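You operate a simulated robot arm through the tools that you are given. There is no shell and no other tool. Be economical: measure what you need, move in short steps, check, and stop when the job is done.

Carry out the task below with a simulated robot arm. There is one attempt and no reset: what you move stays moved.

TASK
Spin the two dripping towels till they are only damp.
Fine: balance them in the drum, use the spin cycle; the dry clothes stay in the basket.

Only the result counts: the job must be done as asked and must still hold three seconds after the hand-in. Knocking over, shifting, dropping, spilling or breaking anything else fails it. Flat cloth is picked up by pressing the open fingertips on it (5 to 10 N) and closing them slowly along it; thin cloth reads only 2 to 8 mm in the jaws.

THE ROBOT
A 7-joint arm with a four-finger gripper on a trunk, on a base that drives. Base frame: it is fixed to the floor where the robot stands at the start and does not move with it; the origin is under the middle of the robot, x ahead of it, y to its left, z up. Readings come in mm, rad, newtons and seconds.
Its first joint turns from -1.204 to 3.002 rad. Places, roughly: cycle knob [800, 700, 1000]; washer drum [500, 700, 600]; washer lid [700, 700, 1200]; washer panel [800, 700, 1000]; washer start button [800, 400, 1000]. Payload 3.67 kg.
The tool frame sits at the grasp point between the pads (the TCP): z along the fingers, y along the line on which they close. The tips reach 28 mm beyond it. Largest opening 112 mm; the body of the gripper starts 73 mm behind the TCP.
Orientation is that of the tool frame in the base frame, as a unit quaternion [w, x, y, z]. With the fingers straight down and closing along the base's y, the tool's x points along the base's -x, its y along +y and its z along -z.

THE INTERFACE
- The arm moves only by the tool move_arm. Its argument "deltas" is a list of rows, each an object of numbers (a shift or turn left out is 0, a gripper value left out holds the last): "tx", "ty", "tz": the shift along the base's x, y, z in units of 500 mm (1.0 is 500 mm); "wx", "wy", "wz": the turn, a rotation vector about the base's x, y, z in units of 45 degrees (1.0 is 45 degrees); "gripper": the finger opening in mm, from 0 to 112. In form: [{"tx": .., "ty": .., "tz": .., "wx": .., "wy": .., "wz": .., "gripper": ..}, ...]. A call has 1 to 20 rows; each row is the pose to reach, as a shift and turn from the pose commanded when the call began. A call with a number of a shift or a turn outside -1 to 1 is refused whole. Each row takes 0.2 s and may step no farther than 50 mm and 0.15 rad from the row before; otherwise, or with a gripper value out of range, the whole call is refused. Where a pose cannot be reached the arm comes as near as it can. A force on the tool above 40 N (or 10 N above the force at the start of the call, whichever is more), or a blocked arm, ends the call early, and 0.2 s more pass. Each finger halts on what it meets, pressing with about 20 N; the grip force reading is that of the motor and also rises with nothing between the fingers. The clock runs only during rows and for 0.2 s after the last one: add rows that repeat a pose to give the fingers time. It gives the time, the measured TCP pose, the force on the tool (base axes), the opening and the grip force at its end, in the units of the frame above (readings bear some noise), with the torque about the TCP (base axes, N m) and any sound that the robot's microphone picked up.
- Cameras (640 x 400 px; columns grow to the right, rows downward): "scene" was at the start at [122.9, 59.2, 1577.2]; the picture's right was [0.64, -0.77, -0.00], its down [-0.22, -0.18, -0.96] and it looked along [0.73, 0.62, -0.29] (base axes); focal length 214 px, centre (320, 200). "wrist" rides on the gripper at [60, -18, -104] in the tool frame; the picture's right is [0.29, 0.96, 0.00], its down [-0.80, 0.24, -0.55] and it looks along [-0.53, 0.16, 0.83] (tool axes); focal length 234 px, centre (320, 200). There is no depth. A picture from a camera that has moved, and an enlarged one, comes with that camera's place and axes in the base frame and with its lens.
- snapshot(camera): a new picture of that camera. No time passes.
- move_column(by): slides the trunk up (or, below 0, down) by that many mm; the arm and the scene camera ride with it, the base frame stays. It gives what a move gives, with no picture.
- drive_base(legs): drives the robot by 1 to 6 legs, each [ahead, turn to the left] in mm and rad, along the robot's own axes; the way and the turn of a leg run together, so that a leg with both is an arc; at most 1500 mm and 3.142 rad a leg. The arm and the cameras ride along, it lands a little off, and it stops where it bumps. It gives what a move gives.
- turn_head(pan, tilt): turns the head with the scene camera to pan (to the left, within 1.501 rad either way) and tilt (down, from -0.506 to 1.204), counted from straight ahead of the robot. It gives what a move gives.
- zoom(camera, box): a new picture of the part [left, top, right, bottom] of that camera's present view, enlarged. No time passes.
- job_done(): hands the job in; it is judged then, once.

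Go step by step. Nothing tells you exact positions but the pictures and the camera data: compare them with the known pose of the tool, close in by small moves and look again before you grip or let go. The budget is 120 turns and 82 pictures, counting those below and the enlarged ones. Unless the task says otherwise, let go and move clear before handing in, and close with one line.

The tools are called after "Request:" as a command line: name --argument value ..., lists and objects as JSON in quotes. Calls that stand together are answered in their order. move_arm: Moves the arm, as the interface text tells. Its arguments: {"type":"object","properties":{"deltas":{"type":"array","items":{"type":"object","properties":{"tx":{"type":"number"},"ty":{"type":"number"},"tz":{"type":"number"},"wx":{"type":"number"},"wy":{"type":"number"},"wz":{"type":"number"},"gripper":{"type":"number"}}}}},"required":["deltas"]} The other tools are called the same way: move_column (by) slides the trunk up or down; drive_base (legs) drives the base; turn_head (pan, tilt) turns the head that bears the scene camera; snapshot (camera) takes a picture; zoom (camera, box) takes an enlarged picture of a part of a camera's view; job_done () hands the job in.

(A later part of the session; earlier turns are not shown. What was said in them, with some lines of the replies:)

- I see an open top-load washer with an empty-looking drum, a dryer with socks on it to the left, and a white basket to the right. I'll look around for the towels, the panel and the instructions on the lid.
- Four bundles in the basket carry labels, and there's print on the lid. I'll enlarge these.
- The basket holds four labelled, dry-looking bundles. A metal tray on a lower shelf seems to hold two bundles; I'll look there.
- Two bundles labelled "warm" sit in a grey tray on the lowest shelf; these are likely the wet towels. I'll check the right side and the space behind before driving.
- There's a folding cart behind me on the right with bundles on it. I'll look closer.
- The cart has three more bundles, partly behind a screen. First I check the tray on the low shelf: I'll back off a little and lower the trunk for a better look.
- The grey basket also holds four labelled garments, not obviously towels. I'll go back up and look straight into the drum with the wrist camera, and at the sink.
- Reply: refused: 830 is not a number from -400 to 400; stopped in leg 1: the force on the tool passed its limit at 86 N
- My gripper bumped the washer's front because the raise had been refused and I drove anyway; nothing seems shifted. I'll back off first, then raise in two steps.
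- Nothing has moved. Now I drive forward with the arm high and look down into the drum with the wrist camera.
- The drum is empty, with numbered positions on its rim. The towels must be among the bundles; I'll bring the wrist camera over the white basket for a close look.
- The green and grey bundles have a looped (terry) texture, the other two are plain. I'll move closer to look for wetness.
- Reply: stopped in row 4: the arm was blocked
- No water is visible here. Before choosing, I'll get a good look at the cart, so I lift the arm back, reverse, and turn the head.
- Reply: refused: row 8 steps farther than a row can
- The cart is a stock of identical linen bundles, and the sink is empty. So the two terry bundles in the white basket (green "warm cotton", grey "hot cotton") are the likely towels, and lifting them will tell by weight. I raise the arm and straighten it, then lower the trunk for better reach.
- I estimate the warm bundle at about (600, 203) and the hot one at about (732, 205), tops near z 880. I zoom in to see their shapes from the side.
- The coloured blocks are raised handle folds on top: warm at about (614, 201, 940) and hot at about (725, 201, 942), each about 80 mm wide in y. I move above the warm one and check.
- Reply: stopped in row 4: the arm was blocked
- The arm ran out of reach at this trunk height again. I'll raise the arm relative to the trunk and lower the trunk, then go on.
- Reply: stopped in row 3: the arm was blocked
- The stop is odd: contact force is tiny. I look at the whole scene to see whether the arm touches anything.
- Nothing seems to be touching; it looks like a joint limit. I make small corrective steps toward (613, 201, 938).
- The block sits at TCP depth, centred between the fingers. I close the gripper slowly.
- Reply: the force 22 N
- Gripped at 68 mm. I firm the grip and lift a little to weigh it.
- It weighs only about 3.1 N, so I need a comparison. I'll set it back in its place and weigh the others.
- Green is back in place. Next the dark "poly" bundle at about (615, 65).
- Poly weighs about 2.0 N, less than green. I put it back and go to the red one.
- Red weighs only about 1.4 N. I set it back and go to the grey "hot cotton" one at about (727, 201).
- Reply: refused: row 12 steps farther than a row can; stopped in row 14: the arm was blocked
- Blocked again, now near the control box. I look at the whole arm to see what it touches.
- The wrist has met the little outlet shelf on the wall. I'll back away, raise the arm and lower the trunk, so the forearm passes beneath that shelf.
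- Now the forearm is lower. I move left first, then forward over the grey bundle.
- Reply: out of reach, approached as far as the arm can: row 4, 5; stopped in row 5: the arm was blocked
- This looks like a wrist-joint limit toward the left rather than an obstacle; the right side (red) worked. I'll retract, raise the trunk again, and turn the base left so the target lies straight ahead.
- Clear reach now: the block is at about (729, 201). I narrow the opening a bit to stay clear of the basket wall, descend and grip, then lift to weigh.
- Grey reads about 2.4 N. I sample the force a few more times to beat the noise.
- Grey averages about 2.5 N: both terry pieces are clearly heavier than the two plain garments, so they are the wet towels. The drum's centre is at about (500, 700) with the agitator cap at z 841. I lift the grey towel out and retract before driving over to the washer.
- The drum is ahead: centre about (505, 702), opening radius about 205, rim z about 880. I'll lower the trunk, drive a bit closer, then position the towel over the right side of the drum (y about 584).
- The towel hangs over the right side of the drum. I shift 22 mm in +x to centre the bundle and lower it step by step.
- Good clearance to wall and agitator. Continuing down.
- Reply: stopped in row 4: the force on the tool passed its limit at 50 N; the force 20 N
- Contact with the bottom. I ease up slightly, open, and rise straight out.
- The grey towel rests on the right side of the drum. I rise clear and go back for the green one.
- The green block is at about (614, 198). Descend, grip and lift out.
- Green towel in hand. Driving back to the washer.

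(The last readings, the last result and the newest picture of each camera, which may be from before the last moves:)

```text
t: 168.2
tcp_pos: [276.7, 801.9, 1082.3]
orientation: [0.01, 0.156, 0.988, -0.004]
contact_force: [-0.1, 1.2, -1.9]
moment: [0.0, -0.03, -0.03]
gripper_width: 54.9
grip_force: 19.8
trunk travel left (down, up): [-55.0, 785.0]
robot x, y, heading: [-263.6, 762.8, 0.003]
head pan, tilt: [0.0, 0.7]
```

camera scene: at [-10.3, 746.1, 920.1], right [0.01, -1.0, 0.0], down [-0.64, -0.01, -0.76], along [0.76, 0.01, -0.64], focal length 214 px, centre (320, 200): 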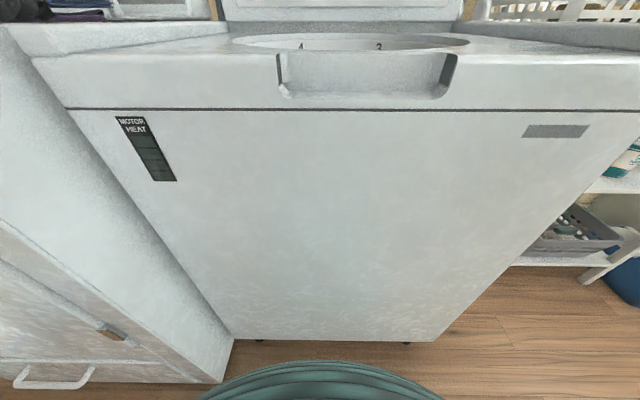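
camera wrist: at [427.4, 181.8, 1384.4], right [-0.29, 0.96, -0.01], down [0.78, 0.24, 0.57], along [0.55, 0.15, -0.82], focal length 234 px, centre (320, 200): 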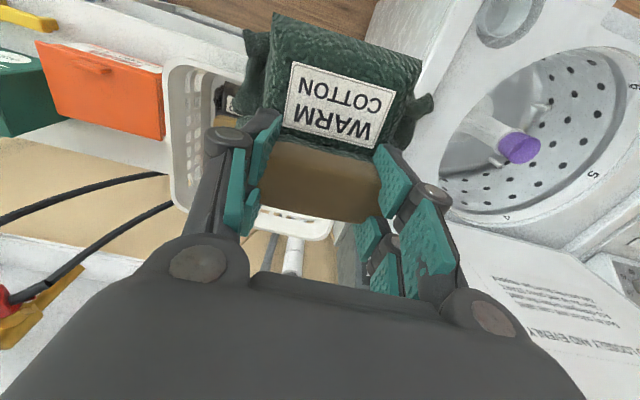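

Request:
drive_base --legs '[[120, 0], [0, 0.15]]'

```text
t: 170.1
tcp_pos: [385.5, 881.7, 1082.1]
orientation: [0.01, 0.081, 0.997, -0.004]
contact_force: [-0.6, 0.6, -1.9]
moment: [-0.06, -0.06, -0.02]
gripper_width: 54.8
grip_force: 19.9
trunk travel left (down, up): [-55.0, 785.0]
robot x, y, heading: [-142.1, 764.3, 0.153]
head pan, tilt: [0.0, 0.7]
```

Request:
move_arm --deltas '[{"tx": 0.08, "ty": -0.03, "wz": 0.1}, {"tx": 0.16, "ty": -0.06, "wz": 0.2}, {"tx": 0.24, "ty": -0.1, "wz": 0.2}, {"tx": 0.285, "ty": -0.1, "tz": -0.04, "wz": 0.2}, {"tx": 0.285, "ty": -0.1, "tz": -0.12, "wz": 0.2}, {"tx": 0.285, "ty": -0.1, "tz": -0.2, "wz": 0.2}, {"tx": 0.285, "ty": -0.1, "tz": -0.28, "wz": 0.2}]'

Request:
snapshot --camera "wrist"

```text
t: 171.7
tcp_pos: [526.9, 832.9, 941.2]
orientation: [0.011, 0.003, 1.0, -0.003]
contact_force: [0.0, 0.1, -2.3]
moment: [0.0, 0.0, 0.01]
gripper_width: 54.8
grip_force: 19.8
trunk travel left (down, up): [-55.0, 785.0]
robot x, y, heading: [-143.9, 765.2, 0.152]
head pan, tilt: [0.0, 0.7]
```

```text
18 pictures are left
camera wrist: at [465.6, 816.9, 1044.4], right [-0.28, 0.96, -0.01], down [0.79, 0.24, 0.57], along [0.55, 0.15, -0.82], focal length 234 px, centre (320, 200)
```

wrist: 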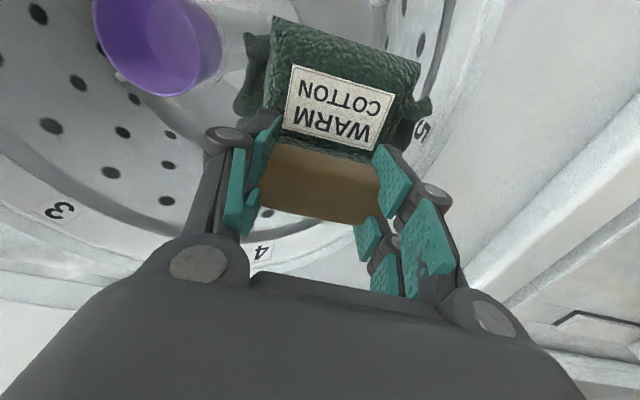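

Close to the rim on the left, so I shift 8 mm inward and lower.

Request:
move_arm --deltas '[{"ty": -0.018}, {"ty": -0.018, "tz": -0.06}, {"ty": -0.018, "tz": -0.12}, {"ty": -0.018, "tz": -0.18}, {"ty": -0.018, "tz": -0.24}]'

Request:
snapshot --camera "wrist"

```text
t: 172.9
tcp_pos: [528.2, 823.4, 821.7]
orientation: [0.011, 0.002, 1.0, -0.003]
contact_force: [-1.5, 0.4, -1.5]
moment: [0.01, -0.04, 0.04]
gripper_width: 54.6
grip_force: 20.2
trunk travel left (down, up): [-55.0, 785.0]
robot x, y, heading: [-143.9, 765.5, 0.151]
head pan, tilt: [0.0, 0.7]
```

```text
17 pictures are left
camera wrist: at [466.1, 806.9, 924.4], right [-0.28, 0.96, -0.01], down [0.79, 0.24, 0.57], along [0.55, 0.15, -0.82], focal length 234 px, centre (320, 200)
```

wrist: 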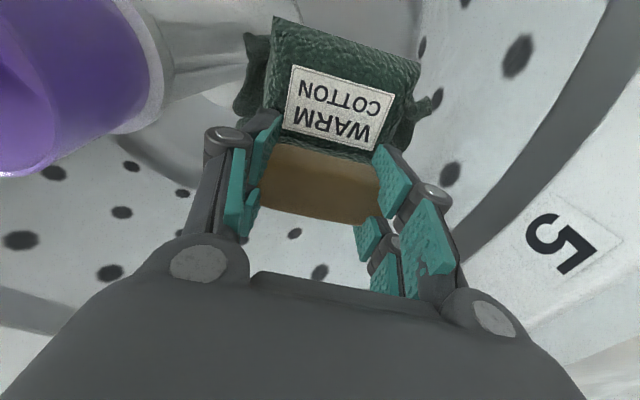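

Request:
move_arm --deltas '[{"tz": -0.07}, {"tz": -0.14}, {"tz": -0.2, "ty": 0.006}, {"tz": -0.25, "ty": 0.012}, {"tz": -0.29, "ty": 0.012}, {"tz": -0.31, "ty": 0.012}]'

```text
t: 174.3
tcp_pos: [527.2, 828.7, 666.9]
orientation: [0.01, 0.003, 1.0, -0.003]
contact_force: [-0.2, 1.0, -1.7]
moment: [-0.02, -0.05, -0.01]
gripper_width: 54.6
grip_force: 20.3
trunk travel left (down, up): [-55.0, 785.0]
robot x, y, heading: [-142.8, 764.7, 0.152]
head pan, tilt: [0.0, 0.7]
```

Request:
move_arm --deltas '[{"tz": -0.015}, {"tz": -0.03}]'

```text
t: 174.9
tcp_pos: [527.8, 831.8, 654.9]
orientation: [0.014, 0.002, 1.0, -0.002]
contact_force: [5.8, 12.7, 17.4]
moment: [-0.27, 0.06, 0.03]
gripper_width: 55.3
grip_force: 20.2
trunk travel left (down, up): [-55.0, 785.0]
robot x, y, heading: [-145.5, 764.9, 0.154]
head pan, tilt: [0.0, 0.7]
```

Contact with the bottom. Release and rise out.

Request:
move_arm --deltas '[{"tz": 0.01}, {"tz": 0.01, "gripper": 70}, {"tz": 0.01, "gripper": 86}, {"tz": 0.01, "gripper": 86}, {"tz": 0.06, "ty": -0.01}, {"tz": 0.14, "ty": -0.02}, {"tz": 0.22, "ty": -0.02}, {"tz": 0.31, "ty": -0.02}, {"tz": 0.4, "ty": -0.02}, {"tz": 0.49, "ty": -0.02}, {"tz": 0.58, "ty": -0.02}, {"tz": 0.67, "ty": -0.02}, {"tz": 0.76, "ty": -0.02}, {"tz": 0.85, "ty": -0.02}]'

Request:
snapshot --camera "wrist"

```text
t: 177.9
tcp_pos: [527.2, 819.2, 1077.5]
orientation: [0.01, 0.003, 1.0, -0.004]
contact_force: [0.5, 0.1, 0.1]
moment: [0.01, -0.01, 0.01]
gripper_width: 86.0
grip_force: 0.0
trunk travel left (down, up): [-55.0, 785.0]
robot x, y, heading: [-142.3, 762.6, 0.152]
head pan, tilt: [0.0, 0.7]
```

```text
16 pictures are left
camera wrist: at [466.9, 803.2, 1179.4], right [-0.28, 0.96, -0.01], down [0.79, 0.24, 0.57], along [0.55, 0.15, -0.82], focal length 234 px, centre (320, 200)
```

wrist: 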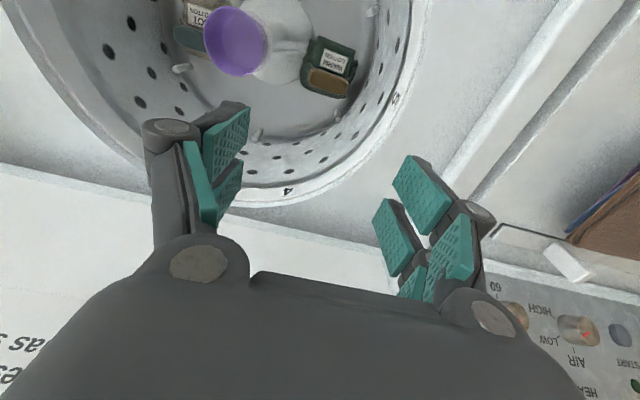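

Both towels lie on opposite sides of the agitator. Next, the lid: I look at its geometry and thereby the panel behind it.

Request:
turn_head --pan -0.3 --tilt 0.0

Request:
move_column --by 300

Request:
snapshot --camera "scene"

```text
t: 179.0
tcp_pos: [528.2, 820.6, 1076.3]
orientation: [0.011, 0.003, 1.0, -0.003]
contact_force: [0.2, 0.4, -0.2]
moment: [-0.04, 0.01, 0.02]
gripper_width: 86.0
grip_force: 0.0
trunk travel left (down, up): [-55.0, 785.0]
robot x, y, heading: [-144.1, 761.6, 0.153]
head pan, tilt: [-0.3, 0.0]
```

```text
t: 182.0
tcp_pos: [527.9, 820.1, 1376.0]
orientation: [0.01, 0.003, 1.0, -0.003]
contact_force: [0.4, 0.3, -0.7]
moment: [0.0, 0.0, 0.0]
gripper_width: 86.1
grip_force: 0.1
trunk travel left (down, up): [-355.0, 485.0]
robot x, y, heading: [-142.7, 764.7, 0.153]
head pan, tilt: [-0.3, 0.0]
```

```text
15 pictures are left
camera scene: at [-3.5, 757.6, 1283.8], right [-0.15, -0.99, 0.0], down [0.0, 0.0, -1.0], along [0.99, -0.15, 0.0], focal length 214 px, centre (320, 200)
```

scene: 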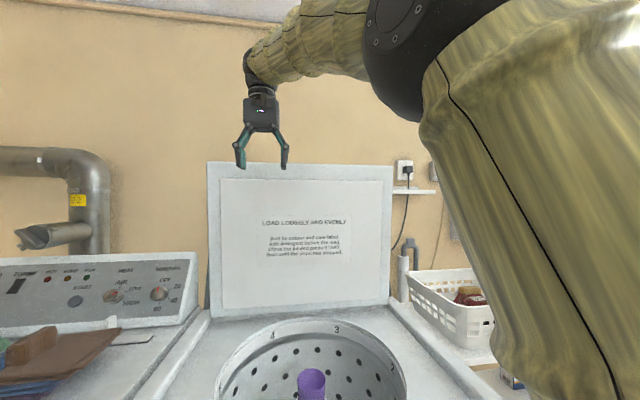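

The lid's top edge is at about x 680, z 1397, spanning y 411 to 1022. I'll straddle this edge with the fingers (one behind, one in front) so I can pull the lid over and support it. First I turn the tool by 90 degrees in free space.

Request:
move_arm --deltas '[{"tx": -0.05, "tz": 0.05, "wz": -0.18}, {"tx": -0.1, "tz": 0.1, "wz": -0.36}, {"tx": -0.1, "tz": 0.15, "wz": -0.54}, {"tx": -0.1, "tz": 0.2, "wz": -0.72}, {"tx": -0.1, "tz": 0.24, "wz": -0.9}, {"tx": -0.1, "tz": 0.24, "wz": -1.0}]'

Request:
move_arm --deltas '[{"wz": -0.18}, {"wz": -0.36}, {"wz": -0.54}, {"wz": -0.72}, {"wz": -0.9}, {"wz": -1.0}]'

```text
t: 183.4
tcp_pos: [463.4, 797.3, 1480.9]
orientation: [0.03, 0.313, 0.947, 0.061]
contact_force: [-0.4, 2.6, 0.1]
moment: [-0.27, -0.02, -0.06]
gripper_width: 86.0
grip_force: 0.1
out of reach, approached as far as the arm can: row 2, 3, 4, 5, 6
trunk travel left (down, up): [-355.0, 485.0]
robot x, y, heading: [-142.8, 762.7, 0.153]
head pan, tilt: [-0.3, 0.0]
```

```text
t: 184.8
tcp_pos: [467.1, 771.9, 1479.5]
orientation: [0.051, 0.652, 0.754, 0.054]
contact_force: [0.3, 0.6, 0.4]
moment: [-0.03, 0.01, -0.03]
gripper_width: 86.0
grip_force: 0.2
trunk travel left (down, up): [-355.0, 485.0]
robot x, y, heading: [-141.3, 763.8, 0.153]
head pan, tilt: [-0.3, 0.0]
```

The yaw works. I raise the trunk for this height and straighten the tool.

Request:
move_column --by 200

Request:
move_arm --deltas '[{"tz": -0.06, "wy": 0.1, "wz": -0.09}, {"tz": -0.14, "wy": 0.19, "wz": -0.18}, {"tz": -0.22, "wy": 0.19, "wz": -0.18}, {"tz": -0.3, "wy": 0.19, "wz": -0.18}, {"tz": -0.36, "wy": 0.19, "wz": -0.18}]'

```text
t: 186.9
tcp_pos: [466.7, 771.4, 1679.7]
orientation: [0.05, 0.652, 0.754, 0.054]
contact_force: [0.8, -0.2, 0.7]
moment: [-0.02, -0.01, -0.05]
gripper_width: 86.2
grip_force: 0.0
trunk travel left (down, up): [-555.0, 285.0]
robot x, y, heading: [-144.1, 762.0, 0.148]
head pan, tilt: [-0.3, 0.0]
```

```text
t: 188.2
tcp_pos: [466.4, 768.6, 1498.8]
orientation: [-0.002, 0.706, 0.708, 0.003]
contact_force: [0.0, -0.4, -0.4]
moment: [0.0, 0.06, 0.03]
gripper_width: 86.0
grip_force: 0.2
trunk travel left (down, up): [-555.0, 285.0]
robot x, y, heading: [-145.6, 766.4, 0.154]
head pan, tilt: [-0.3, 0.0]
```

Request:
move_arm --deltas '[{"tx": 0.09, "gripper": 112}, {"tx": 0.18, "ty": -0.02}, {"tx": 0.27, "ty": -0.04}, {"tx": 0.36, "ty": -0.05}, {"tx": 0.428, "ty": -0.05, "tz": -0.02}]'

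Request:
turn_head --pan -0.2 --tilt 0.3

Request:
snapshot --camera "wrist"

Request:
snapshot --camera "scene"

```text
t: 189.3
tcp_pos: [683.0, 747.1, 1488.3]
orientation: [-0.003, 0.706, 0.709, 0.001]
contact_force: [1.0, 0.1, -1.0]
moment: [-0.04, 0.03, 0.01]
gripper_width: 111.9
grip_force: 0.0
trunk travel left (down, up): [-555.0, 285.0]
robot x, y, heading: [-143.8, 765.6, 0.157]
head pan, tilt: [-0.3, 0.0]
```

```text
t: 190.2
tcp_pos: [681.1, 746.8, 1490.8]
orientation: [-0.002, 0.706, 0.708, 0.001]
contact_force: [-1.1, -0.3, -0.4]
moment: [0.01, 0.02, 0.0]
gripper_width: 112.1
grip_force: 0.0
trunk travel left (down, up): [-555.0, 285.0]
robot x, y, heading: [-140.6, 767.5, 0.152]
head pan, tilt: [-0.201, 0.3]
```

```text
14 pictures are left
camera wrist: at [663.5, 806.2, 1593.0], right [0.96, 0.29, 0.0], down [0.24, -0.8, 0.55], along [0.16, -0.53, -0.84], focal length 234 px, centre (320, 200)
```

wrist: 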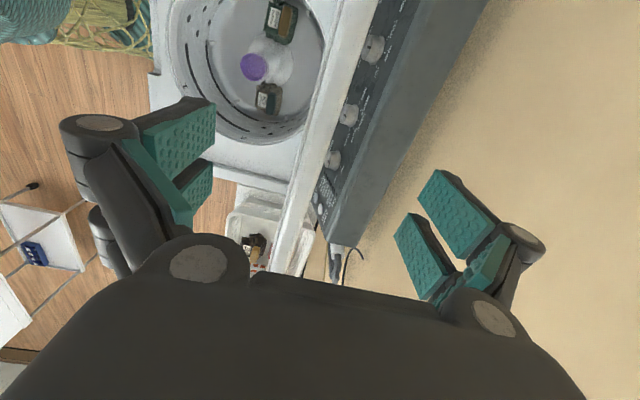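

```text
13 pictures are left
camera scene: at [1.1, 766.2, 1456.2], right [-0.05, -1.0, 0.0], down [-0.3, 0.01, -0.96], along [0.95, -0.05, -0.3], focal length 214 px, centre (320, 200)
```

scene: 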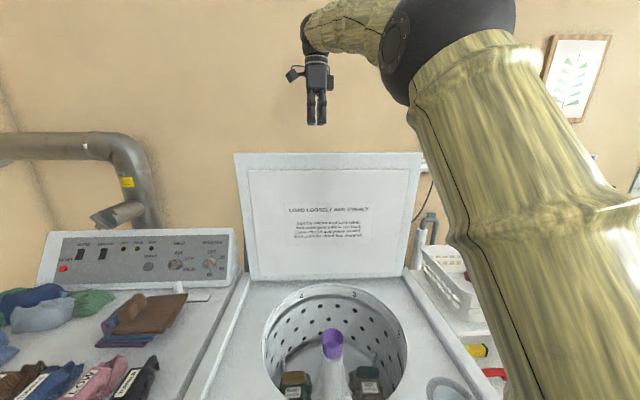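

Excellent: the lid's top edge is exactly between the fingers (x about 684), and three knobs on the panel show behind it. I narrow to 70 mm, descend around the edge, and narrow further.

Request:
move_arm --deltas '[{"gripper": 72}, {"tz": -0.07}, {"tz": -0.14}, {"tz": -0.2}, {"tz": -0.2, "gripper": 45}, {"tz": -0.2, "gripper": 45}]'

Request:
snapshot --camera "wrist"

```text
t: 191.6
tcp_pos: [680.2, 746.5, 1388.5]
orientation: [-0.002, 0.707, 0.707, 0.003]
contact_force: [0.4, -0.7, -0.8]
moment: [-0.05, 0.02, 0.02]
gripper_width: 44.8
grip_force: 0.0
trunk travel left (down, up): [-555.0, 285.0]
robot x, y, heading: [-144.6, 762.1, 0.15]
head pan, tilt: [-0.201, 0.3]
```

```text
12 pictures are left
camera wrist: at [663.9, 805.9, 1493.0], right [0.96, 0.29, 0.0], down [0.24, -0.8, 0.55], along [0.16, -0.53, -0.84], focal length 234 px, centre (320, 200)
```

wrist: 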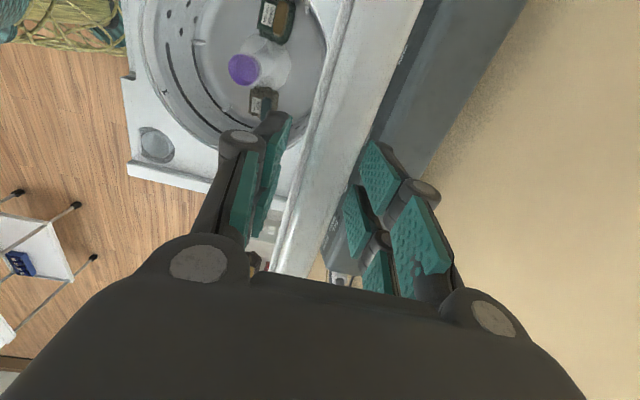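

The edge is between the fingers. I start pulling the lid over along its arc, tilting the tool with it.

Request:
move_arm --deltas '[{"tx": -0.045, "tz": -0.003, "wy": -0.057}, {"tx": -0.089, "tz": -0.008, "wy": -0.115}, {"tx": -0.134, "tz": -0.014, "wy": -0.172}, {"tx": -0.178, "tz": -0.023, "wy": -0.229}]'

Request:
snapshot --camera "wrist"

```text
t: 192.6
tcp_pos: [592.6, 743.3, 1375.4]
orientation: [0.058, 0.704, 0.704, 0.066]
contact_force: [0.6, 0.2, 0.4]
moment: [0.03, -0.02, 0.02]
gripper_width: 44.9
grip_force: 0.1
trunk travel left (down, up): [-555.0, 285.0]
robot x, y, heading: [-143.4, 762.3, 0.154]
head pan, tilt: [-0.201, 0.3]
```

```text
11 pictures are left
camera wrist: at [557.9, 802.7, 1475.2], right [0.94, 0.29, 0.17], down [0.14, -0.8, 0.58], along [0.3, -0.52, -0.8], focal length 234 px, centre (320, 200)
```

wrist: 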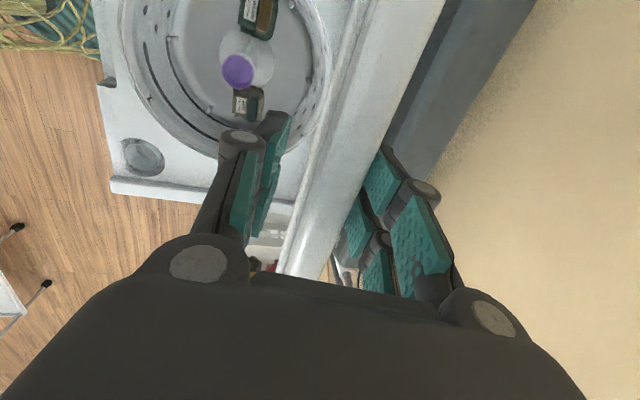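

The lid follows nicely. Continuing the arc.

Request:
move_arm --deltas '[{"tx": -0.087, "tz": -0.024, "wy": -0.115}, {"tx": -0.172, "tz": -0.055, "wy": -0.229}, {"tx": -0.253, "tz": -0.094, "wy": -0.344}, {"tx": -0.33, "tz": -0.139, "wy": -0.459}, {"tx": -0.403, "tz": -0.192, "wy": -0.573}]'

```text
t: 193.0
tcp_pos: [609.5, 671.4, 1358.4]
orientation: [0.017, 0.721, 0.677, 0.143]
contact_force: [0.0, 1.0, -0.5]
moment: [-0.1, -0.01, -0.01]
gripper_width: 45.2
grip_force: 0.0
out of reach, approached as far as the arm can: row 1, 2
trunk travel left (down, up): [-555.0, 285.0]
robot x, y, heading: [-146.4, 766.1, 0.155]
head pan, tilt: [-0.201, 0.3]
stopped in row 2: the arm was blocked; the commanded pose is now the measured one
```

The wrist can't tilt further. I return to the last good pose, with the fingers opened wider, and see whether the lid holds its angle by itself.

Request:
move_arm --deltas '[{"tx": -0.01, "ty": 0.05, "tz": 0.012, "wx": -0.08, "wy": 0.02, "wz": 0.02, "gripper": 60}, {"tx": -0.02, "ty": 0.1, "tz": 0.024, "wx": -0.15, "wy": 0.045, "wz": 0.04, "gripper": 80}, {"tx": -0.034, "ty": 0.144, "tz": 0.036, "wx": -0.219, "wy": 0.066, "wz": 0.06, "gripper": 100}, {"tx": -0.034, "ty": 0.144, "tz": 0.036, "wx": -0.219, "wy": 0.066, "wz": 0.06, "gripper": 110}]'

Request:
snapshot --camera "wrist"

```text
t: 194.2
tcp_pos: [606.2, 707.0, 1368.3]
orientation: [0.018, 0.713, 0.696, 0.081]
contact_force: [0.0, 0.2, -0.8]
moment: [0.03, -0.01, 0.01]
gripper_width: 109.8
grip_force: 0.0
trunk travel left (down, up): [-555.0, 285.0]
robot x, y, heading: [-142.5, 761.2, 0.152]
head pan, tilt: [-0.201, 0.3]
stopped in row 4: the arm was blocked; the commanded pose is now the measured one
```

```text
10 pictures are left
camera wrist: at [575.6, 759.2, 1472.8], right [0.95, 0.25, 0.16], down [0.14, -0.85, 0.51], along [0.26, -0.46, -0.85], focal length 234 px, centre (320, 200)
```

wrist: 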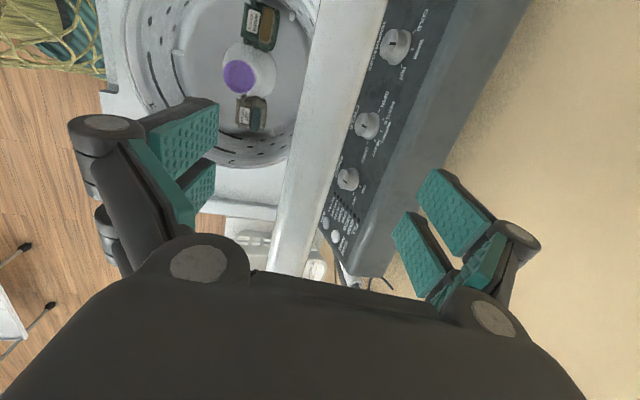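

The lid holds its angle by itself (friction), so I can simply push it down in stages. Meanwhile the panel's knobs are visible; I enlarge them.

Request:
zoom --camera "wrist" --box '[310, 0, 470, 260]'

```text
1.54 times, centred on (390, 130) of wrist
camera zoom: at [575.6, 759.2, 1472.8], right [0.95, 0.25, 0.16], down [0.14, -0.85, 0.51], along [0.26, -0.46, -0.85], focal length 360 px, centre (212, 308)
```

zoom: 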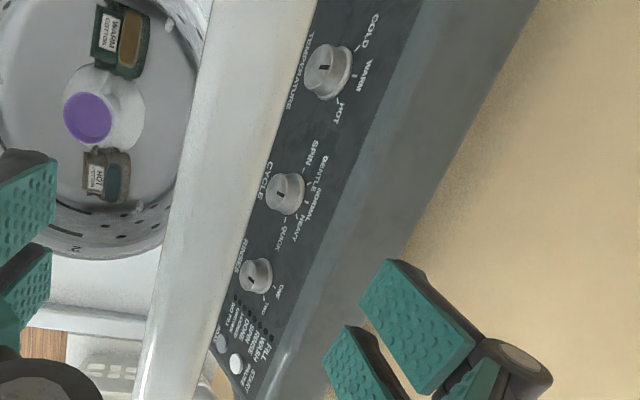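

I'll rise clear, straighten the tool, close the fingers, and come down behind the lid to push it forward.

Request:
move_arm --deltas '[{"tz": 0.08}, {"tz": 0.16, "wx": -0.06, "wy": 0.09, "wz": 0.015, "gripper": 60}, {"tz": 0.2, "wx": -0.114, "wy": 0.178, "wz": 0.031, "gripper": 0}, {"tz": 0.2, "tx": 0.09, "ty": 0.03, "wx": -0.114, "wy": 0.178, "wz": 0.031}, {"tz": 0.2, "tx": 0.188, "ty": 0.04, "wx": -0.114, "wy": 0.178, "wz": 0.031}, {"tz": 0.12, "tx": 0.21, "ty": 0.04, "wx": -0.114, "wy": 0.178, "wz": 0.031}, {"tz": 0.04, "tx": 0.21, "ty": 0.04, "wx": -0.114, "wy": 0.178, "wz": 0.031}, {"tz": -0.04, "tx": 0.21, "ty": 0.04, "wx": -0.114, "wy": 0.178, "wz": 0.031}]'

```text
t: 196.0
tcp_pos: [711.0, 727.9, 1347.2]
orientation: [0.001, 0.708, 0.707, 0.0]
contact_force: [-0.4, -0.6, 0.4]
moment: [-0.02, -0.01, 0.01]
gripper_width: 0.0
grip_force: 20.1
trunk travel left (down, up): [-555.0, 285.0]
robot x, y, heading: [-141.7, 762.9, 0.153]
head pan, tilt: [-0.201, 0.3]
```

Request:
move_arm --deltas '[{"tx": -0.078, "tz": -0.01}, {"tx": -0.156, "tz": -0.025}, {"tx": -0.234, "tz": -0.05}, {"tx": -0.312, "tz": -0.085}, {"tx": -0.385, "tz": -0.13}, {"tx": -0.45, "tz": -0.18}, {"tx": -0.51, "tz": -0.24}, {"tx": -0.56, "tz": -0.3}]'

Request:
snapshot --camera "scene"

```text
t: 197.8
tcp_pos: [499.9, 701.8, 1171.8]
orientation: [-0.043, 0.716, 0.696, 0.023]
contact_force: [-0.4, 0.2, 0.2]
moment: [0.01, 0.02, 0.0]
gripper_width: 0.3
grip_force: 20.3
out of reach, approached as far as the arm can: row 5, 6, 7, 8
trunk travel left (down, up): [-555.0, 285.0]
robot x, y, heading: [-143.3, 762.7, 0.153]
head pan, tilt: [-0.201, 0.3]
```

```text
8 pictures are left
camera scene: at [-0.5, 755.6, 1465.3], right [-0.17, -0.99, 0.0], down [-0.2, 0.03, -0.98], along [0.97, -0.17, -0.2], focal length 214 px, centre (320, 200)
```

scene: 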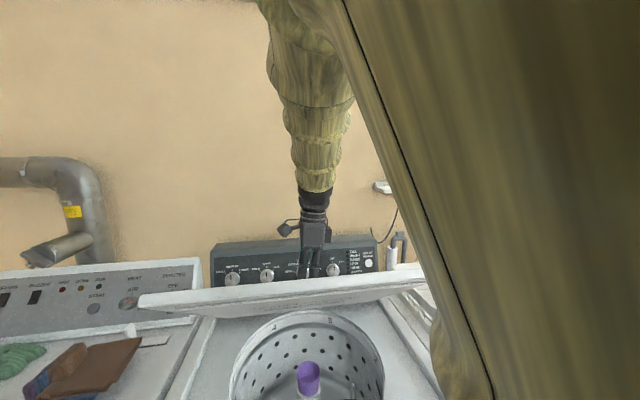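

The lid is about halfway down. I push it further by lowering the trunk.

Request:
move_column --by -200

```text
t: 200.0
tcp_pos: [498.9, 704.7, 974.2]
orientation: [-0.044, 0.714, 0.699, 0.024]
contact_force: [0.0, -0.3, 0.9]
moment: [0.02, 0.03, -0.02]
gripper_width: 0.0
grip_force: 20.2
trunk travel left (down, up): [-355.0, 485.0]
robot x, y, heading: [-145.4, 759.9, 0.154]
head pan, tilt: [-0.201, 0.3]
```

Request:
move_arm --deltas '[{"tz": -0.02}, {"tz": -0.04}, {"tz": -0.06}, {"tz": -0.08}, {"tz": -0.1}]'

Request:
turn_head --pan -0.1 --tilt 0.35

Request:
snapshot --camera "scene"

```text
t: 201.3
tcp_pos: [497.4, 710.7, 941.8]
orientation: [-0.03, 0.712, 0.7, 0.036]
contact_force: [-10.5, 2.1, 28.4]
moment: [-0.57, 0.33, -0.26]
gripper_width: 6.2
grip_force: 35.8
trunk travel left (down, up): [-355.0, 485.0]
robot x, y, heading: [-142.1, 765.5, 0.152]
head pan, tilt: [-0.201, 0.3]
stopped in row 5: the force on the tool passed its limit at 44 N (the readings are from after the stop); the commanded pose is now the measured one
```

```text
t: 202.0
tcp_pos: [496.7, 711.1, 942.6]
orientation: [-0.03, 0.712, 0.7, 0.035]
contact_force: [-4.8, 2.0, 46.1]
moment: [-1.01, 0.14, 0.04]
gripper_width: 5.9
grip_force: 35.5
trunk travel left (down, up): [-355.0, 485.0]
robot x, y, heading: [-141.7, 766.8, 0.155]
head pan, tilt: [-0.099, 0.351]
```

```text
7 pictures are left
camera scene: at [-3.1, 759.1, 1263.3], right [-0.13, -0.99, 0.0], down [-0.22, 0.03, -0.97], along [0.97, -0.13, -0.23], focal length 214 px, centre (320, 200)
```

scene: 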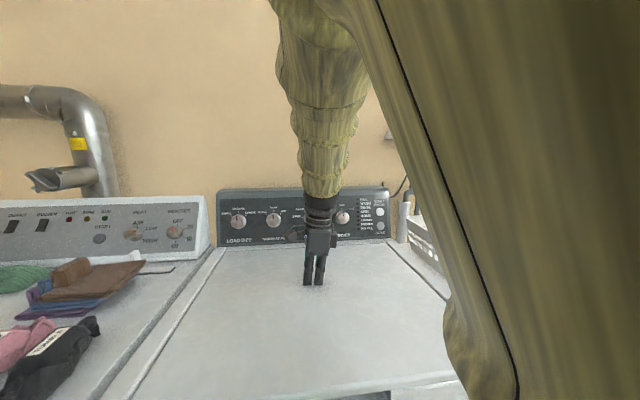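

The lid is closed. I lift the arm and move it aside to view the panel's knobs closely.

Request:
move_arm --deltas '[{"tz": 0.06}, {"tz": 0.14}, {"tz": 0.22, "tx": -0.03}, {"tz": 0.3, "tx": -0.06, "ty": -0.05, "wz": 0.15}, {"tz": 0.36, "tx": -0.06, "ty": -0.11, "wz": 0.3}, {"tz": 0.4, "tx": -0.06, "ty": -0.19, "wz": 0.45}, {"tz": 0.42, "tx": -0.06, "ty": -0.28, "wz": 0.6}, {"tz": 0.42, "tx": -0.06, "ty": -0.36, "wz": 0.78}, {"tz": 0.42, "tx": -0.06, "ty": -0.44, "wz": 0.95}]'

Request:
zoom --camera "scene" --box '[210, 170, 410, 260]'

```text
t: 204.0
tcp_pos: [467.4, 490.5, 1150.7]
orientation: [-0.037, 0.407, 0.912, 0.016]
contact_force: [0.6, 0.6, 0.3]
moment: [-0.01, 0.01, 0.04]
gripper_width: 0.0
grip_force: 35.8
out of reach, approached as far as the arm can: row 2, 3, 4, 5, 6, 7
trunk travel left (down, up): [-355.0, 485.0]
robot x, y, heading: [-142.2, 764.1, 0.151]
head pan, tilt: [-0.099, 0.351]
```

```text
3.20 times, centred on (310, 215) of scene
camera zoom: at [-2.6, 747.9, 1269.2], right [-0.24, -0.97, 0.0], down [-0.16, 0.04, -0.99], along [0.96, -0.24, -0.16], focal length 686 px, centre (352, 152)
```

zoom: 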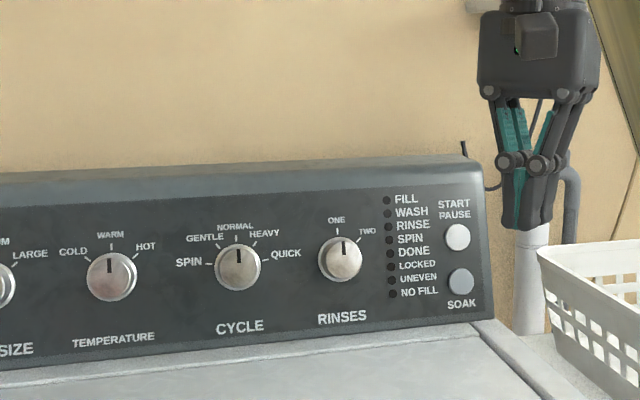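

The panel reads clearly: CYCLE points at NORMAL, SPIN is a quarter-turn counterclockwise at 9 o'clock. I place the cycle knob at about (769, 692, 1010) and START at about (778, 418, 1025). I'll turn the tool upright, lower the trunk, then tilt the fingers to point forward.

Request:
move_arm --deltas '[{"tz": 0.05, "ty": 0.06, "wx": -0.01, "wy": -0.02, "wz": 0.17}, {"tz": 0.1, "ty": 0.12, "wx": -0.02, "wy": -0.04, "wz": 0.34}, {"tz": 0.14, "ty": 0.18, "wx": -0.03, "wy": -0.06, "wz": 0.51}, {"tz": 0.18, "ty": 0.24, "wx": -0.035, "wy": -0.08, "wz": 0.68}, {"tz": 0.2, "ty": 0.3, "wx": -0.04, "wy": -0.095, "wz": 0.85}, {"tz": 0.2, "ty": 0.36, "wx": -0.042, "wy": -0.097, "wz": 1.0}]'

Request:
move_column --by -200

```text
t: 205.6
tcp_pos: [519.3, 615.6, 1245.4]
orientation: [-0.023, 0.039, 0.998, 0.053]
contact_force: [0.3, -0.6, -1.0]
moment: [0.03, 0.01, 0.03]
gripper_width: 0.0
grip_force: 36.1
out of reach, approached as far as the arm can: row 3, 4, 5, 6
trunk travel left (down, up): [-355.0, 485.0]
robot x, y, heading: [-141.7, 763.3, 0.152]
head pan, tilt: [-0.099, 0.351]
stopped in row 6: the arm was blocked; the commanded pose is now the measured one
```

```text
t: 207.8
tcp_pos: [519.7, 616.7, 1046.7]
orientation: [-0.023, 0.04, 0.998, 0.051]
contact_force: [0.3, -0.2, 0.2]
moment: [0.0, 0.01, 0.01]
gripper_width: 0.0
grip_force: 35.3
trunk travel left (down, up): [-155.0, 685.0]
robot x, y, heading: [-148.3, 767.0, 0.151]
head pan, tilt: [-0.099, 0.351]
```

Request:
move_arm --deltas '[{"tx": 0.02, "ty": 0.02, "wx": -0.06, "wy": -0.1, "wz": 0.05}, {"tx": 0.04, "ty": 0.04, "tz": 0.02, "wx": -0.13, "wy": -0.22, "wz": 0.1}, {"tx": 0.06, "ty": 0.06, "tz": 0.02, "wx": -0.13, "wy": -0.4, "wz": 0.1}, {"tx": 0.08, "ty": 0.08, "tz": 0.03, "wx": -0.13, "wy": -0.58, "wz": 0.1}, {"tx": 0.1, "ty": 0.1, "tz": 0.03, "wx": -0.13, "wy": -0.76, "wz": 0.1}, {"tx": 0.12, "ty": 0.12, "tz": 0.03, "wx": -0.13, "wy": -0.94, "wz": 0.1}]'

```text
t: 209.4
tcp_pos: [669.0, 608.2, 1059.0]
orientation: [0.325, 0.01, 0.944, 0.051]
contact_force: [0.0, 0.1, 0.0]
moment: [0.05, -0.01, 0.0]
gripper_width: 0.0
grip_force: 35.6
out of reach, approached as far as the arm can: row 3, 4, 5, 6
trunk travel left (down, up): [-155.0, 685.0]
robot x, y, heading: [-144.0, 764.2, 0.153]
head pan, tilt: [-0.099, 0.351]
stopped in row 6: the arm was blocked; the commanded pose is now the measured one
```

The tilt works better with more extension, so I back the base off by 150 mm and continue tilting while extending.

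Request:
drive_base --legs '[[-150, 0]]'

Request:
move_arm --deltas '[{"tx": 0.05, "ty": 0.03, "wx": -0.03, "wy": -0.12}, {"tx": 0.1, "ty": 0.07, "wx": -0.06, "wy": -0.26}, {"tx": 0.15, "ty": 0.11, "wx": -0.06, "wy": -0.42}, {"tx": 0.2, "ty": 0.15, "wx": -0.06, "wy": -0.58}, {"tx": 0.24, "ty": 0.18, "wx": -0.06, "wy": -0.7}, {"tx": 0.26, "ty": 0.2, "wx": -0.06, "wy": -0.78}]'

```text
t: 210.7
tcp_pos: [519.9, 582.7, 1059.2]
orientation: [0.326, 0.012, 0.944, 0.05]
contact_force: [0.1, -0.9, -0.7]
moment: [-0.01, 0.01, 0.0]
gripper_width: 0.1
grip_force: 35.8
trunk travel left (down, up): [-155.0, 685.0]
robot x, y, heading: [-292.7, 741.1, 0.156]
head pan, tilt: [-0.099, 0.351]
```

```text
t: 212.1
tcp_pos: [651.1, 685.2, 1059.1]
orientation: [0.594, -0.012, 0.803, 0.03]
contact_force: [0.3, 0.9, 0.4]
moment: [-0.03, 0.0, -0.01]
gripper_width: 0.1
grip_force: 35.0
trunk travel left (down, up): [-155.0, 685.0]
robot x, y, heading: [-292.5, 738.2, 0.145]
head pan, tilt: [-0.099, 0.351]
```

The fingers now point forward, square to the panel. I test the roll: +40 degrees as starting grip for the knob, and open the fingers.

Request:
move_arm --deltas '[{"ty": 0.005, "wx": 0.13, "wz": -0.08, "gripper": 80}, {"ty": 0.01, "wx": 0.3, "wz": -0.14}, {"ty": 0.014, "wx": 0.47, "wz": -0.2}, {"ty": 0.014, "wx": 0.64, "wz": -0.26}, {"ty": 0.014, "wx": 0.81, "wz": -0.32}]'

Request:
snapshot --camera "wrist"

```text
t: 213.3
tcp_pos: [650.1, 688.8, 1061.5]
orientation: [0.567, 0.274, 0.749, 0.205]
contact_force: [0.4, 0.2, 0.4]
moment: [0.0, -0.01, 0.02]
gripper_width: 79.8
grip_force: 0.1
trunk travel left (down, up): [-155.0, 685.0]
robot x, y, heading: [-293.4, 743.6, 0.15]
head pan, tilt: [-0.099, 0.351]
```

```text
5 pictures are left
camera wrist: at [535.3, 716.1, 1032.1], right [0.11, 0.92, 0.38], down [-0.33, -0.33, 0.89], along [0.94, -0.22, 0.26], focal length 234 px, centre (320, 200)
```

wrist: 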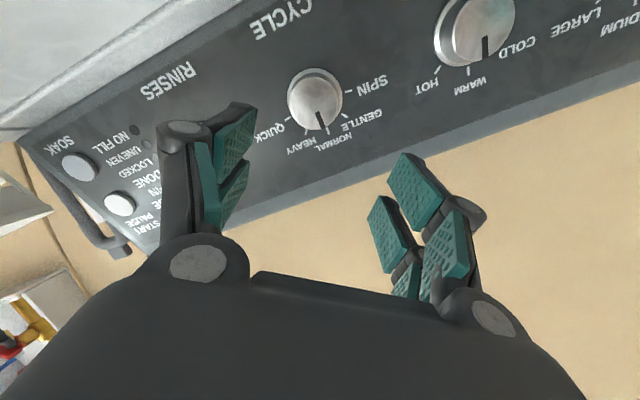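

The tool is aligned with the panel. The cycle knob is at about (769, 694, 1006). I approach along the knob's axis and check before gripping.

Request:
move_arm --deltas '[{"tx": 0.045, "ty": 0.006, "tz": -0.035}, {"tx": 0.085, "ty": 0.01, "tz": -0.064}, {"tx": 0.13, "ty": 0.01, "tz": -0.08}, {"tx": 0.165, "ty": 0.01, "tz": -0.09}]'

Request:
snapshot --camera "wrist"

```text
t: 214.3
tcp_pos: [733.0, 695.2, 1014.7]
orientation: [0.568, 0.273, 0.749, 0.205]
contact_force: [-0.5, 0.4, -0.1]
moment: [0.0, -0.02, -0.03]
gripper_width: 80.3
grip_force: 0.1
trunk travel left (down, up): [-155.0, 685.0]
robot x, y, heading: [-293.5, 745.9, 0.147]
head pan, tilt: [-0.099, 0.351]
```

```text
4 pictures are left
camera wrist: at [618.1, 721.1, 986.7], right [0.11, 0.92, 0.38], down [-0.33, -0.33, 0.89], along [0.94, -0.22, 0.26], focal length 234 px, centre (320, 200)
```

wrist: 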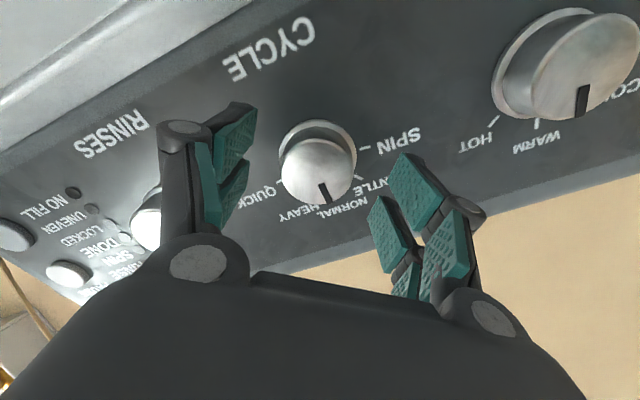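

Well aligned (within 3 mm); the knob's front is about 32 mm ahead of the TCP. I advance 24 mm and close on it.

Request:
move_arm --deltas '[{"tx": 0.025, "ty": -0.004, "tz": 0.0}, {"tx": 0.046, "ty": -0.004, "tz": -0.007}, {"tx": 0.046, "ty": -0.004, "tz": -0.007, "gripper": 60}, {"tx": 0.046, "ty": -0.004, "tz": -0.007, "gripper": 45}, {"tx": 0.046, "ty": -0.004, "tz": -0.007, "gripper": 35}, {"tx": 0.046, "ty": -0.004, "tz": -0.007, "gripper": 35}]'

```text
t: 215.7
tcp_pos: [755.6, 692.3, 1011.4]
orientation: [0.567, 0.274, 0.749, 0.206]
contact_force: [-0.8, -2.9, 0.8]
moment: [-0.05, 0.06, -0.18]
gripper_width: 45.9
grip_force: 44.3
trunk travel left (down, up): [-155.0, 685.0]
robot x, y, heading: [-287.6, 744.6, 0.145]
head pan, tilt: [-0.099, 0.351]
```

Gripped the knob (46 mm). I turn it counterclockwise in small steps.

Request:
move_arm --deltas '[{"wx": -0.18, "wz": 0.051}, {"wx": -0.36, "wz": 0.101}, {"wx": -0.54, "wz": 0.152}, {"wx": -0.72, "wz": 0.203}, {"wx": -0.9, "wz": 0.253}]'

Request:
move_arm --deltas '[{"wx": -0.18, "wz": 0.051}, {"wx": -0.36, "wz": 0.101}, {"wx": -0.54, "wz": 0.152}, {"wx": -0.72, "wz": 0.203}, {"wx": -0.9, "wz": 0.253}]'

```text
t: 216.9
tcp_pos: [755.2, 691.2, 1010.5]
orientation: [0.604, -0.014, 0.797, -0.013]
contact_force: [-8.9, -4.8, -0.8]
moment: [-0.07, 0.71, -0.34]
gripper_width: 45.8
grip_force: 45.4
trunk travel left (down, up): [-155.0, 685.0]
robot x, y, heading: [-291.0, 741.0, 0.148]
head pan, tilt: [-0.099, 0.351]
```

```text
t: 218.1
tcp_pos: [755.2, 691.7, 1011.6]
orientation: [0.561, -0.299, 0.738, -0.227]
contact_force: [-1.9, -8.0, 2.2]
moment: [1.14, -0.06, -0.58]
gripper_width: 46.0
grip_force: 45.1
trunk travel left (down, up): [-155.0, 685.0]
robot x, y, heading: [-290.6, 739.8, 0.148]
head pan, tilt: [-0.099, 0.351]
```

Request:
move_arm --deltas '[{"gripper": 60}, {"gripper": 80}, {"gripper": 80, "tx": -0.05, "tz": 0.015}, {"tx": -0.13, "tz": 0.05}]'

Request:
snapshot --camera "wrist"

```text
t: 219.1
tcp_pos: [690.9, 694.4, 1036.9]
orientation: [0.56, -0.3, 0.738, -0.227]
contact_force: [1.0, 0.6, -0.3]
moment: [0.0, -0.03, 0.02]
gripper_width: 80.4
grip_force: 0.0
trunk travel left (down, up): [-155.0, 685.0]
robot x, y, heading: [-293.4, 742.6, 0.148]
head pan, tilt: [-0.099, 0.351]
```

```text
3 pictures are left
camera wrist: at [582.8, 639.9, 1034.4], right [-0.23, 0.49, -0.84], down [-0.42, 0.73, 0.54], along [0.87, 0.48, 0.04], focal length 234 px, centre (320, 200)
```

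wrist: 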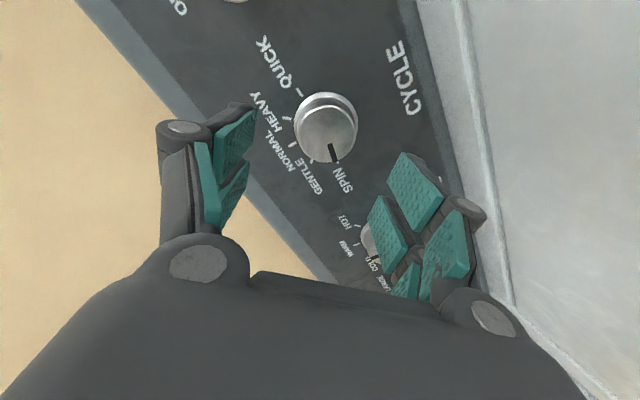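

The pointer now sits on SPIN. START is out of reach from here, so I back off, raise the trunk for safety, shift the base about 276 mm to the right, and come back with the same arm pose.

Request:
move_arm --deltas '[{"gripper": 40}, {"gripper": 0, "tx": -0.06}, {"gripper": 0, "tx": -0.12}]'

Request:
drive_base --legs '[[-250, 0]]'

Request:
move_column --by 200

Request:
drive_base --legs '[[0, 1.052], [-314, 0], [0, -1.052]]'

```text
t: 219.9
tcp_pos: [632.2, 687.8, 1031.7]
orientation: [0.558, -0.298, 0.741, -0.225]
contact_force: [0.1, -0.1, -0.7]
moment: [0.03, -0.05, 0.04]
gripper_width: 0.0
grip_force: 20.1
trunk travel left (down, up): [-155.0, 685.0]
robot x, y, heading: [-292.5, 745.8, 0.148]
head pan, tilt: [-0.099, 0.351]
```

```text
t: 221.8
tcp_pos: [381.7, 654.1, 1034.0]
orientation: [0.56, -0.297, 0.74, -0.226]
contact_force: [0.8, -0.6, 0.5]
moment: [0.0, 0.0, 0.03]
gripper_width: 0.1
grip_force: 19.9
trunk travel left (down, up): [-155.0, 685.0]
robot x, y, heading: [-540.1, 701.3, 0.145]
head pan, tilt: [-0.099, 0.351]
```

```text
t: 223.9
tcp_pos: [384.6, 652.4, 1234.1]
orientation: [0.559, -0.299, 0.74, -0.225]
contact_force: [-0.3, 0.2, -0.2]
moment: [0.0, 0.01, 0.0]
gripper_width: 0.1
grip_force: 19.9
trunk travel left (down, up): [-355.0, 485.0]
robot x, y, heading: [-538.9, 704.4, 0.147]
head pan, tilt: [-0.099, 0.351]
```

```text
t: 231.3
tcp_pos: [271.3, 368.7, 1234.9]
orientation: [0.561, -0.301, 0.738, -0.224]
contact_force: [-0.8, 0.3, 0.2]
moment: [0.02, -0.03, 0.0]
gripper_width: 0.0
grip_force: 20.0
trunk travel left (down, up): [-355.0, 485.0]
robot x, y, heading: [-652.2, 415.4, 0.155]
head pan, tilt: [-0.099, 0.351]
```

Request:
drive_base --legs '[[362, 0]]'

Request:
move_column --by -200

Request:
snapshot --camera "wrist"

```text
t: 233.7
tcp_pos: [627.3, 422.1, 1233.6]
orientation: [0.56, -0.3, 0.739, -0.223]
contact_force: [-0.2, -0.1, 0.4]
moment: [0.01, 0.03, 0.0]
gripper_width: 0.0
grip_force: 19.8
trunk travel left (down, up): [-355.0, 485.0]
robot x, y, heading: [-297.0, 470.3, 0.156]
head pan, tilt: [-0.099, 0.351]
```

```text
t: 235.8
tcp_pos: [628.4, 422.8, 1034.6]
orientation: [0.56, -0.3, 0.739, -0.224]
contact_force: [0.3, -0.9, -0.2]
moment: [0.02, 0.0, 0.02]
gripper_width: 0.0
grip_force: 20.2
trunk travel left (down, up): [-155.0, 685.0]
robot x, y, heading: [-293.9, 472.8, 0.153]
head pan, tilt: [-0.099, 0.351]
```

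```text
2 pictures are left
camera wrist: at [520.7, 368.5, 1032.1], right [-0.24, 0.49, -0.84], down [-0.43, 0.72, 0.54], along [0.87, 0.49, 0.04], focal length 234 px, centre (320, 200)
```

wrist: 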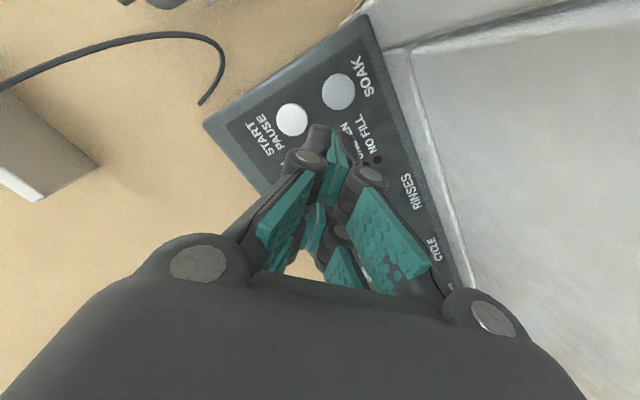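

START is at about (778, 415, 1022), matching my earlier estimate. I move in front of it and press along the panel normal in small steps.

Request:
move_arm --deltas '[{"tx": 0.07, "ty": -0.006}, {"tx": 0.14, "ty": -0.012}, {"tx": 0.207, "ty": -0.016}, {"tx": 0.207, "ty": -0.016}]'

Request:
zoom --camera "wrist" --box '[200, 50, 440, 200]'

```text
t: 236.8
tcp_pos: [730.1, 414.5, 1032.6]
orientation: [0.56, -0.3, 0.739, -0.224]
contact_force: [0.1, -0.3, 0.5]
moment: [-0.04, -0.03, 0.02]
gripper_width: 0.1
grip_force: 19.7
trunk travel left (down, up): [-155.0, 685.0]
robot x, y, heading: [-297.3, 470.3, 0.161]
head pan, tilt: [-0.099, 0.351]
```

```text
2.67 times, centred on (320, 125) of wrist
camera zoom: at [623.2, 360.7, 1031.1], right [-0.24, 0.49, -0.84], down [-0.43, 0.72, 0.54], along [0.87, 0.49, 0.04], focal length 624 px, centre (320, 400)
```

zoom: 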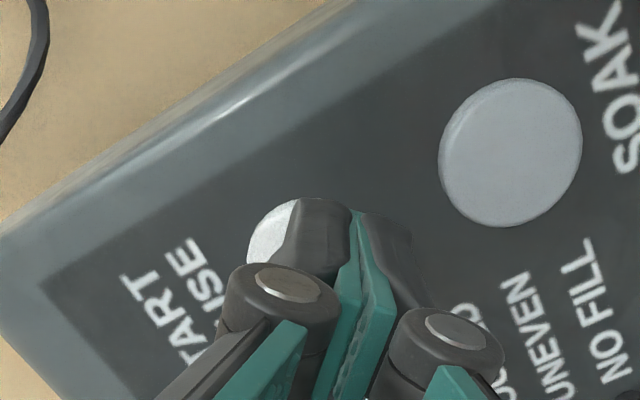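

The fingertip axis meets the START button's centre. I press in small steps.

Request:
move_arm --deltas '[{"tx": 0.02, "tz": -0.005}, {"tx": 0.032, "tz": -0.008}, {"tx": 0.04, "tz": -0.011}, {"tx": 0.046, "tz": -0.013}, {"tx": 0.052, "tz": -0.015}]'

```text
t: 238.0
tcp_pos: [757.6, 414.5, 1026.0]
orientation: [0.56, -0.301, 0.739, -0.224]
contact_force: [-0.4, -0.8, -0.9]
moment: [0.0, -0.01, 0.01]
gripper_width: 0.2
grip_force: 35.4
trunk travel left (down, up): [-155.0, 685.0]
robot x, y, heading: [-295.9, 466.9, 0.156]
head pan, tilt: [-0.099, 0.351]
```

No contact yet; I go on in 3 mm steps.

Request:
move_arm --deltas '[{"tx": 0.006, "tz": -0.002}, {"tx": 0.012, "tz": -0.003}, {"tx": 0.018, "tz": -0.005}]'

```text
t: 238.8
tcp_pos: [761.6, 414.9, 1024.9]
orientation: [0.56, -0.299, 0.739, -0.225]
contact_force: [-26.2, 0.2, 1.4]
moment: [0.03, -0.15, 0.16]
gripper_width: 6.1
grip_force: 35.2
trunk travel left (down, up): [-155.0, 685.0]
robot x, y, heading: [-294.4, 468.5, 0.155]
head pan, tilt: [-0.099, 0.351]
heard: click
stopped in row 3: the force on the tool passed its limit at 46 N (the readings are from after the stop); the commanded pose is now the measured one
```

Click heard. I back off and listen for the spin.

Request:
move_arm --deltas '[{"tx": -0.05, "tz": 0.014}, {"tx": -0.13, "tz": 0.03}, {"tx": -0.22, "tz": 0.05}, {"tx": -0.22, "tz": 0.05}, {"tx": -0.22, "tz": 0.05}, {"tx": -0.22, "tz": 0.05}]'

Request:
move_arm --deltas '[{}, {}, {}, {}, {}, {}, {}, {}, {}, {}, {}, {}, {}, {}, {}, {}, {}, {}, {}, {}]'

```text
t: 240.2
tcp_pos: [654.6, 415.0, 1047.0]
orientation: [0.558, -0.301, 0.74, -0.225]
contact_force: [-0.2, 0.3, -1.0]
moment: [0.01, 0.03, 0.01]
gripper_width: 0.0
grip_force: 36.1
trunk travel left (down, up): [-155.0, 685.0]
robot x, y, heading: [-296.9, 466.2, 0.154]
head pan, tilt: [-0.099, 0.351]
```

```text
t: 244.4
tcp_pos: [653.6, 414.5, 1047.4]
orientation: [0.559, -0.3, 0.74, -0.224]
contact_force: [-1.0, 1.1, -0.5]
moment: [0.0, 0.02, 0.01]
gripper_width: 0.1
grip_force: 35.6
trunk travel left (down, up): [-155.0, 685.0]
robot x, y, heading: [-292.4, 468.7, 0.155]
head pan, tilt: [-0.099, 0.351]
```

No further sound yet. I raise the arm out of the camera's line to the panel and let time pass, listening.

Request:
move_arm --deltas '[{"tx": -0.03, "tz": 0.08}, {"tx": -0.06, "tz": 0.16}, {"tx": -0.09, "tz": 0.24}, {"tx": -0.09, "tz": 0.32}, {"tx": -0.09, "tz": 0.4}, {"tx": -0.09, "tz": 0.48}]'

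Request:
turn_head --pan -0.2 --tilt 0.1

Request:
move_arm --deltas '[{}, {}, {}, {}, {}, {}, {}, {}, {}, {}, {}, {}, {}, {}, {}, {}, {}, {}, {}, {}]'

Request:
move_arm --deltas '[{}, {}, {}, {}, {}, {}, {}, {}, {}, {}, {}, {}, {}, {}, {}, {}, {}, {}, {}, {}]'

Request:
move_arm --deltas '[{}, {}, {}, {}, {}, {}, {}, {}, {}, {}, {}, {}, {}, {}, {}, {}, {}, {}, {}, {}]'

Request:
move_arm --deltas '[{}, {}, {}, {}, {}, {}, {}, {}, {}, {}, {}, {}, {}, {}, {}, {}, {}, {}, {}, {}]'

```text
t: 245.8
tcp_pos: [609.7, 414.3, 1287.3]
orientation: [0.559, -0.3, 0.739, -0.225]
contact_force: [0.3, 0.6, 0.5]
moment: [0.0, 0.01, 0.02]
gripper_width: 0.2
grip_force: 36.1
trunk travel left (down, up): [-155.0, 685.0]
robot x, y, heading: [-299.9, 470.5, 0.153]
head pan, tilt: [-0.099, 0.351]
```

```text
t: 246.6
tcp_pos: [610.9, 413.6, 1286.4]
orientation: [0.559, -0.301, 0.74, -0.224]
contact_force: [0.1, 0.9, 0.0]
moment: [-0.01, 0.0, -0.02]
gripper_width: 0.1
grip_force: 35.3
trunk travel left (down, up): [-155.0, 685.0]
robot x, y, heading: [-290.6, 467.4, 0.154]
head pan, tilt: [-0.201, 0.099]
```

```text
t: 250.8
tcp_pos: [611.1, 414.3, 1288.0]
orientation: [0.558, -0.299, 0.74, -0.225]
contact_force: [0.6, 1.0, -0.6]
moment: [0.0, 0.03, 0.0]
gripper_width: 0.1
grip_force: 36.0
trunk travel left (down, up): [-155.0, 685.0]
robot x, y, heading: [-291.9, 471.2, 0.152]
head pan, tilt: [-0.201, 0.099]
```

```text
t: 255.0
tcp_pos: [609.6, 413.7, 1287.5]
orientation: [0.558, -0.302, 0.74, -0.224]
contact_force: [0.1, -0.6, 0.2]
moment: [0.04, -0.03, 0.0]
gripper_width: 0.1
grip_force: 36.2
trunk travel left (down, up): [-155.0, 685.0]
robot x, y, heading: [-295.2, 466.7, 0.152]
head pan, tilt: [-0.201, 0.099]
```

```text
t: 259.2
tcp_pos: [610.1, 413.7, 1286.5]
orientation: [0.559, -0.3, 0.74, -0.224]
contact_force: [0.9, -0.4, 0.7]
moment: [0.0, -0.02, 0.02]
gripper_width: 0.0
grip_force: 35.5
trunk travel left (down, up): [-155.0, 685.0]
robot x, y, heading: [-296.4, 467.1, 0.15]
head pan, tilt: [-0.201, 0.099]
```

```text
t: 263.4
tcp_pos: [610.9, 414.3, 1287.3]
orientation: [0.559, -0.3, 0.74, -0.224]
contact_force: [-0.1, -0.2, -0.2]
moment: [0.01, -0.02, -0.02]
gripper_width: 0.2
grip_force: 35.6
trunk travel left (down, up): [-155.0, 685.0]
robot x, y, heading: [-293.4, 469.9, 0.152]
head pan, tilt: [-0.201, 0.099]
```

No sound in 25 s. I use the last picture to read the indicator lights on the panel.

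Request:
zoom --camera "scene" --box '[230, 145, 390, 245]'

```text
4.00 times, centred on (310, 195) of scene
camera zoom: at [-152.6, 471.2, 1074.8], right [-0.05, -1.0, 0.0], down [-0.1, 0.0, -0.99], along [0.99, -0.05, -0.1], focal length 858 px, centre (360, 220)
```

zoom: 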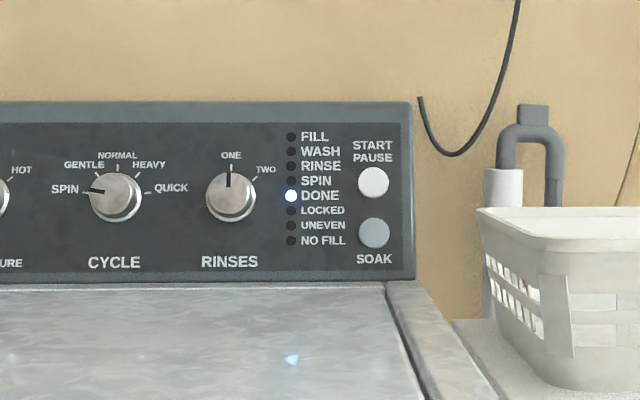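

The knob is at SPIN, the DONE light is on, and UNEVEN is dark, so the spin has finished with a balanced load. The two dry garments are still in the basket and the arm is clear, so I hand in.

Request:
job_done

```text
The job is handed in.
```

The two terry towels went through the spin cycle on opposite sides of the drum. The panel shows DONE with no UNEVEN light, and the dry clothes are in their basket. I picked the towels out by texture and weight, and I didn't open the lid afterwards to check that they are only damp. My gripper bumped the washer's front once early on, with nothing visibly shifted.
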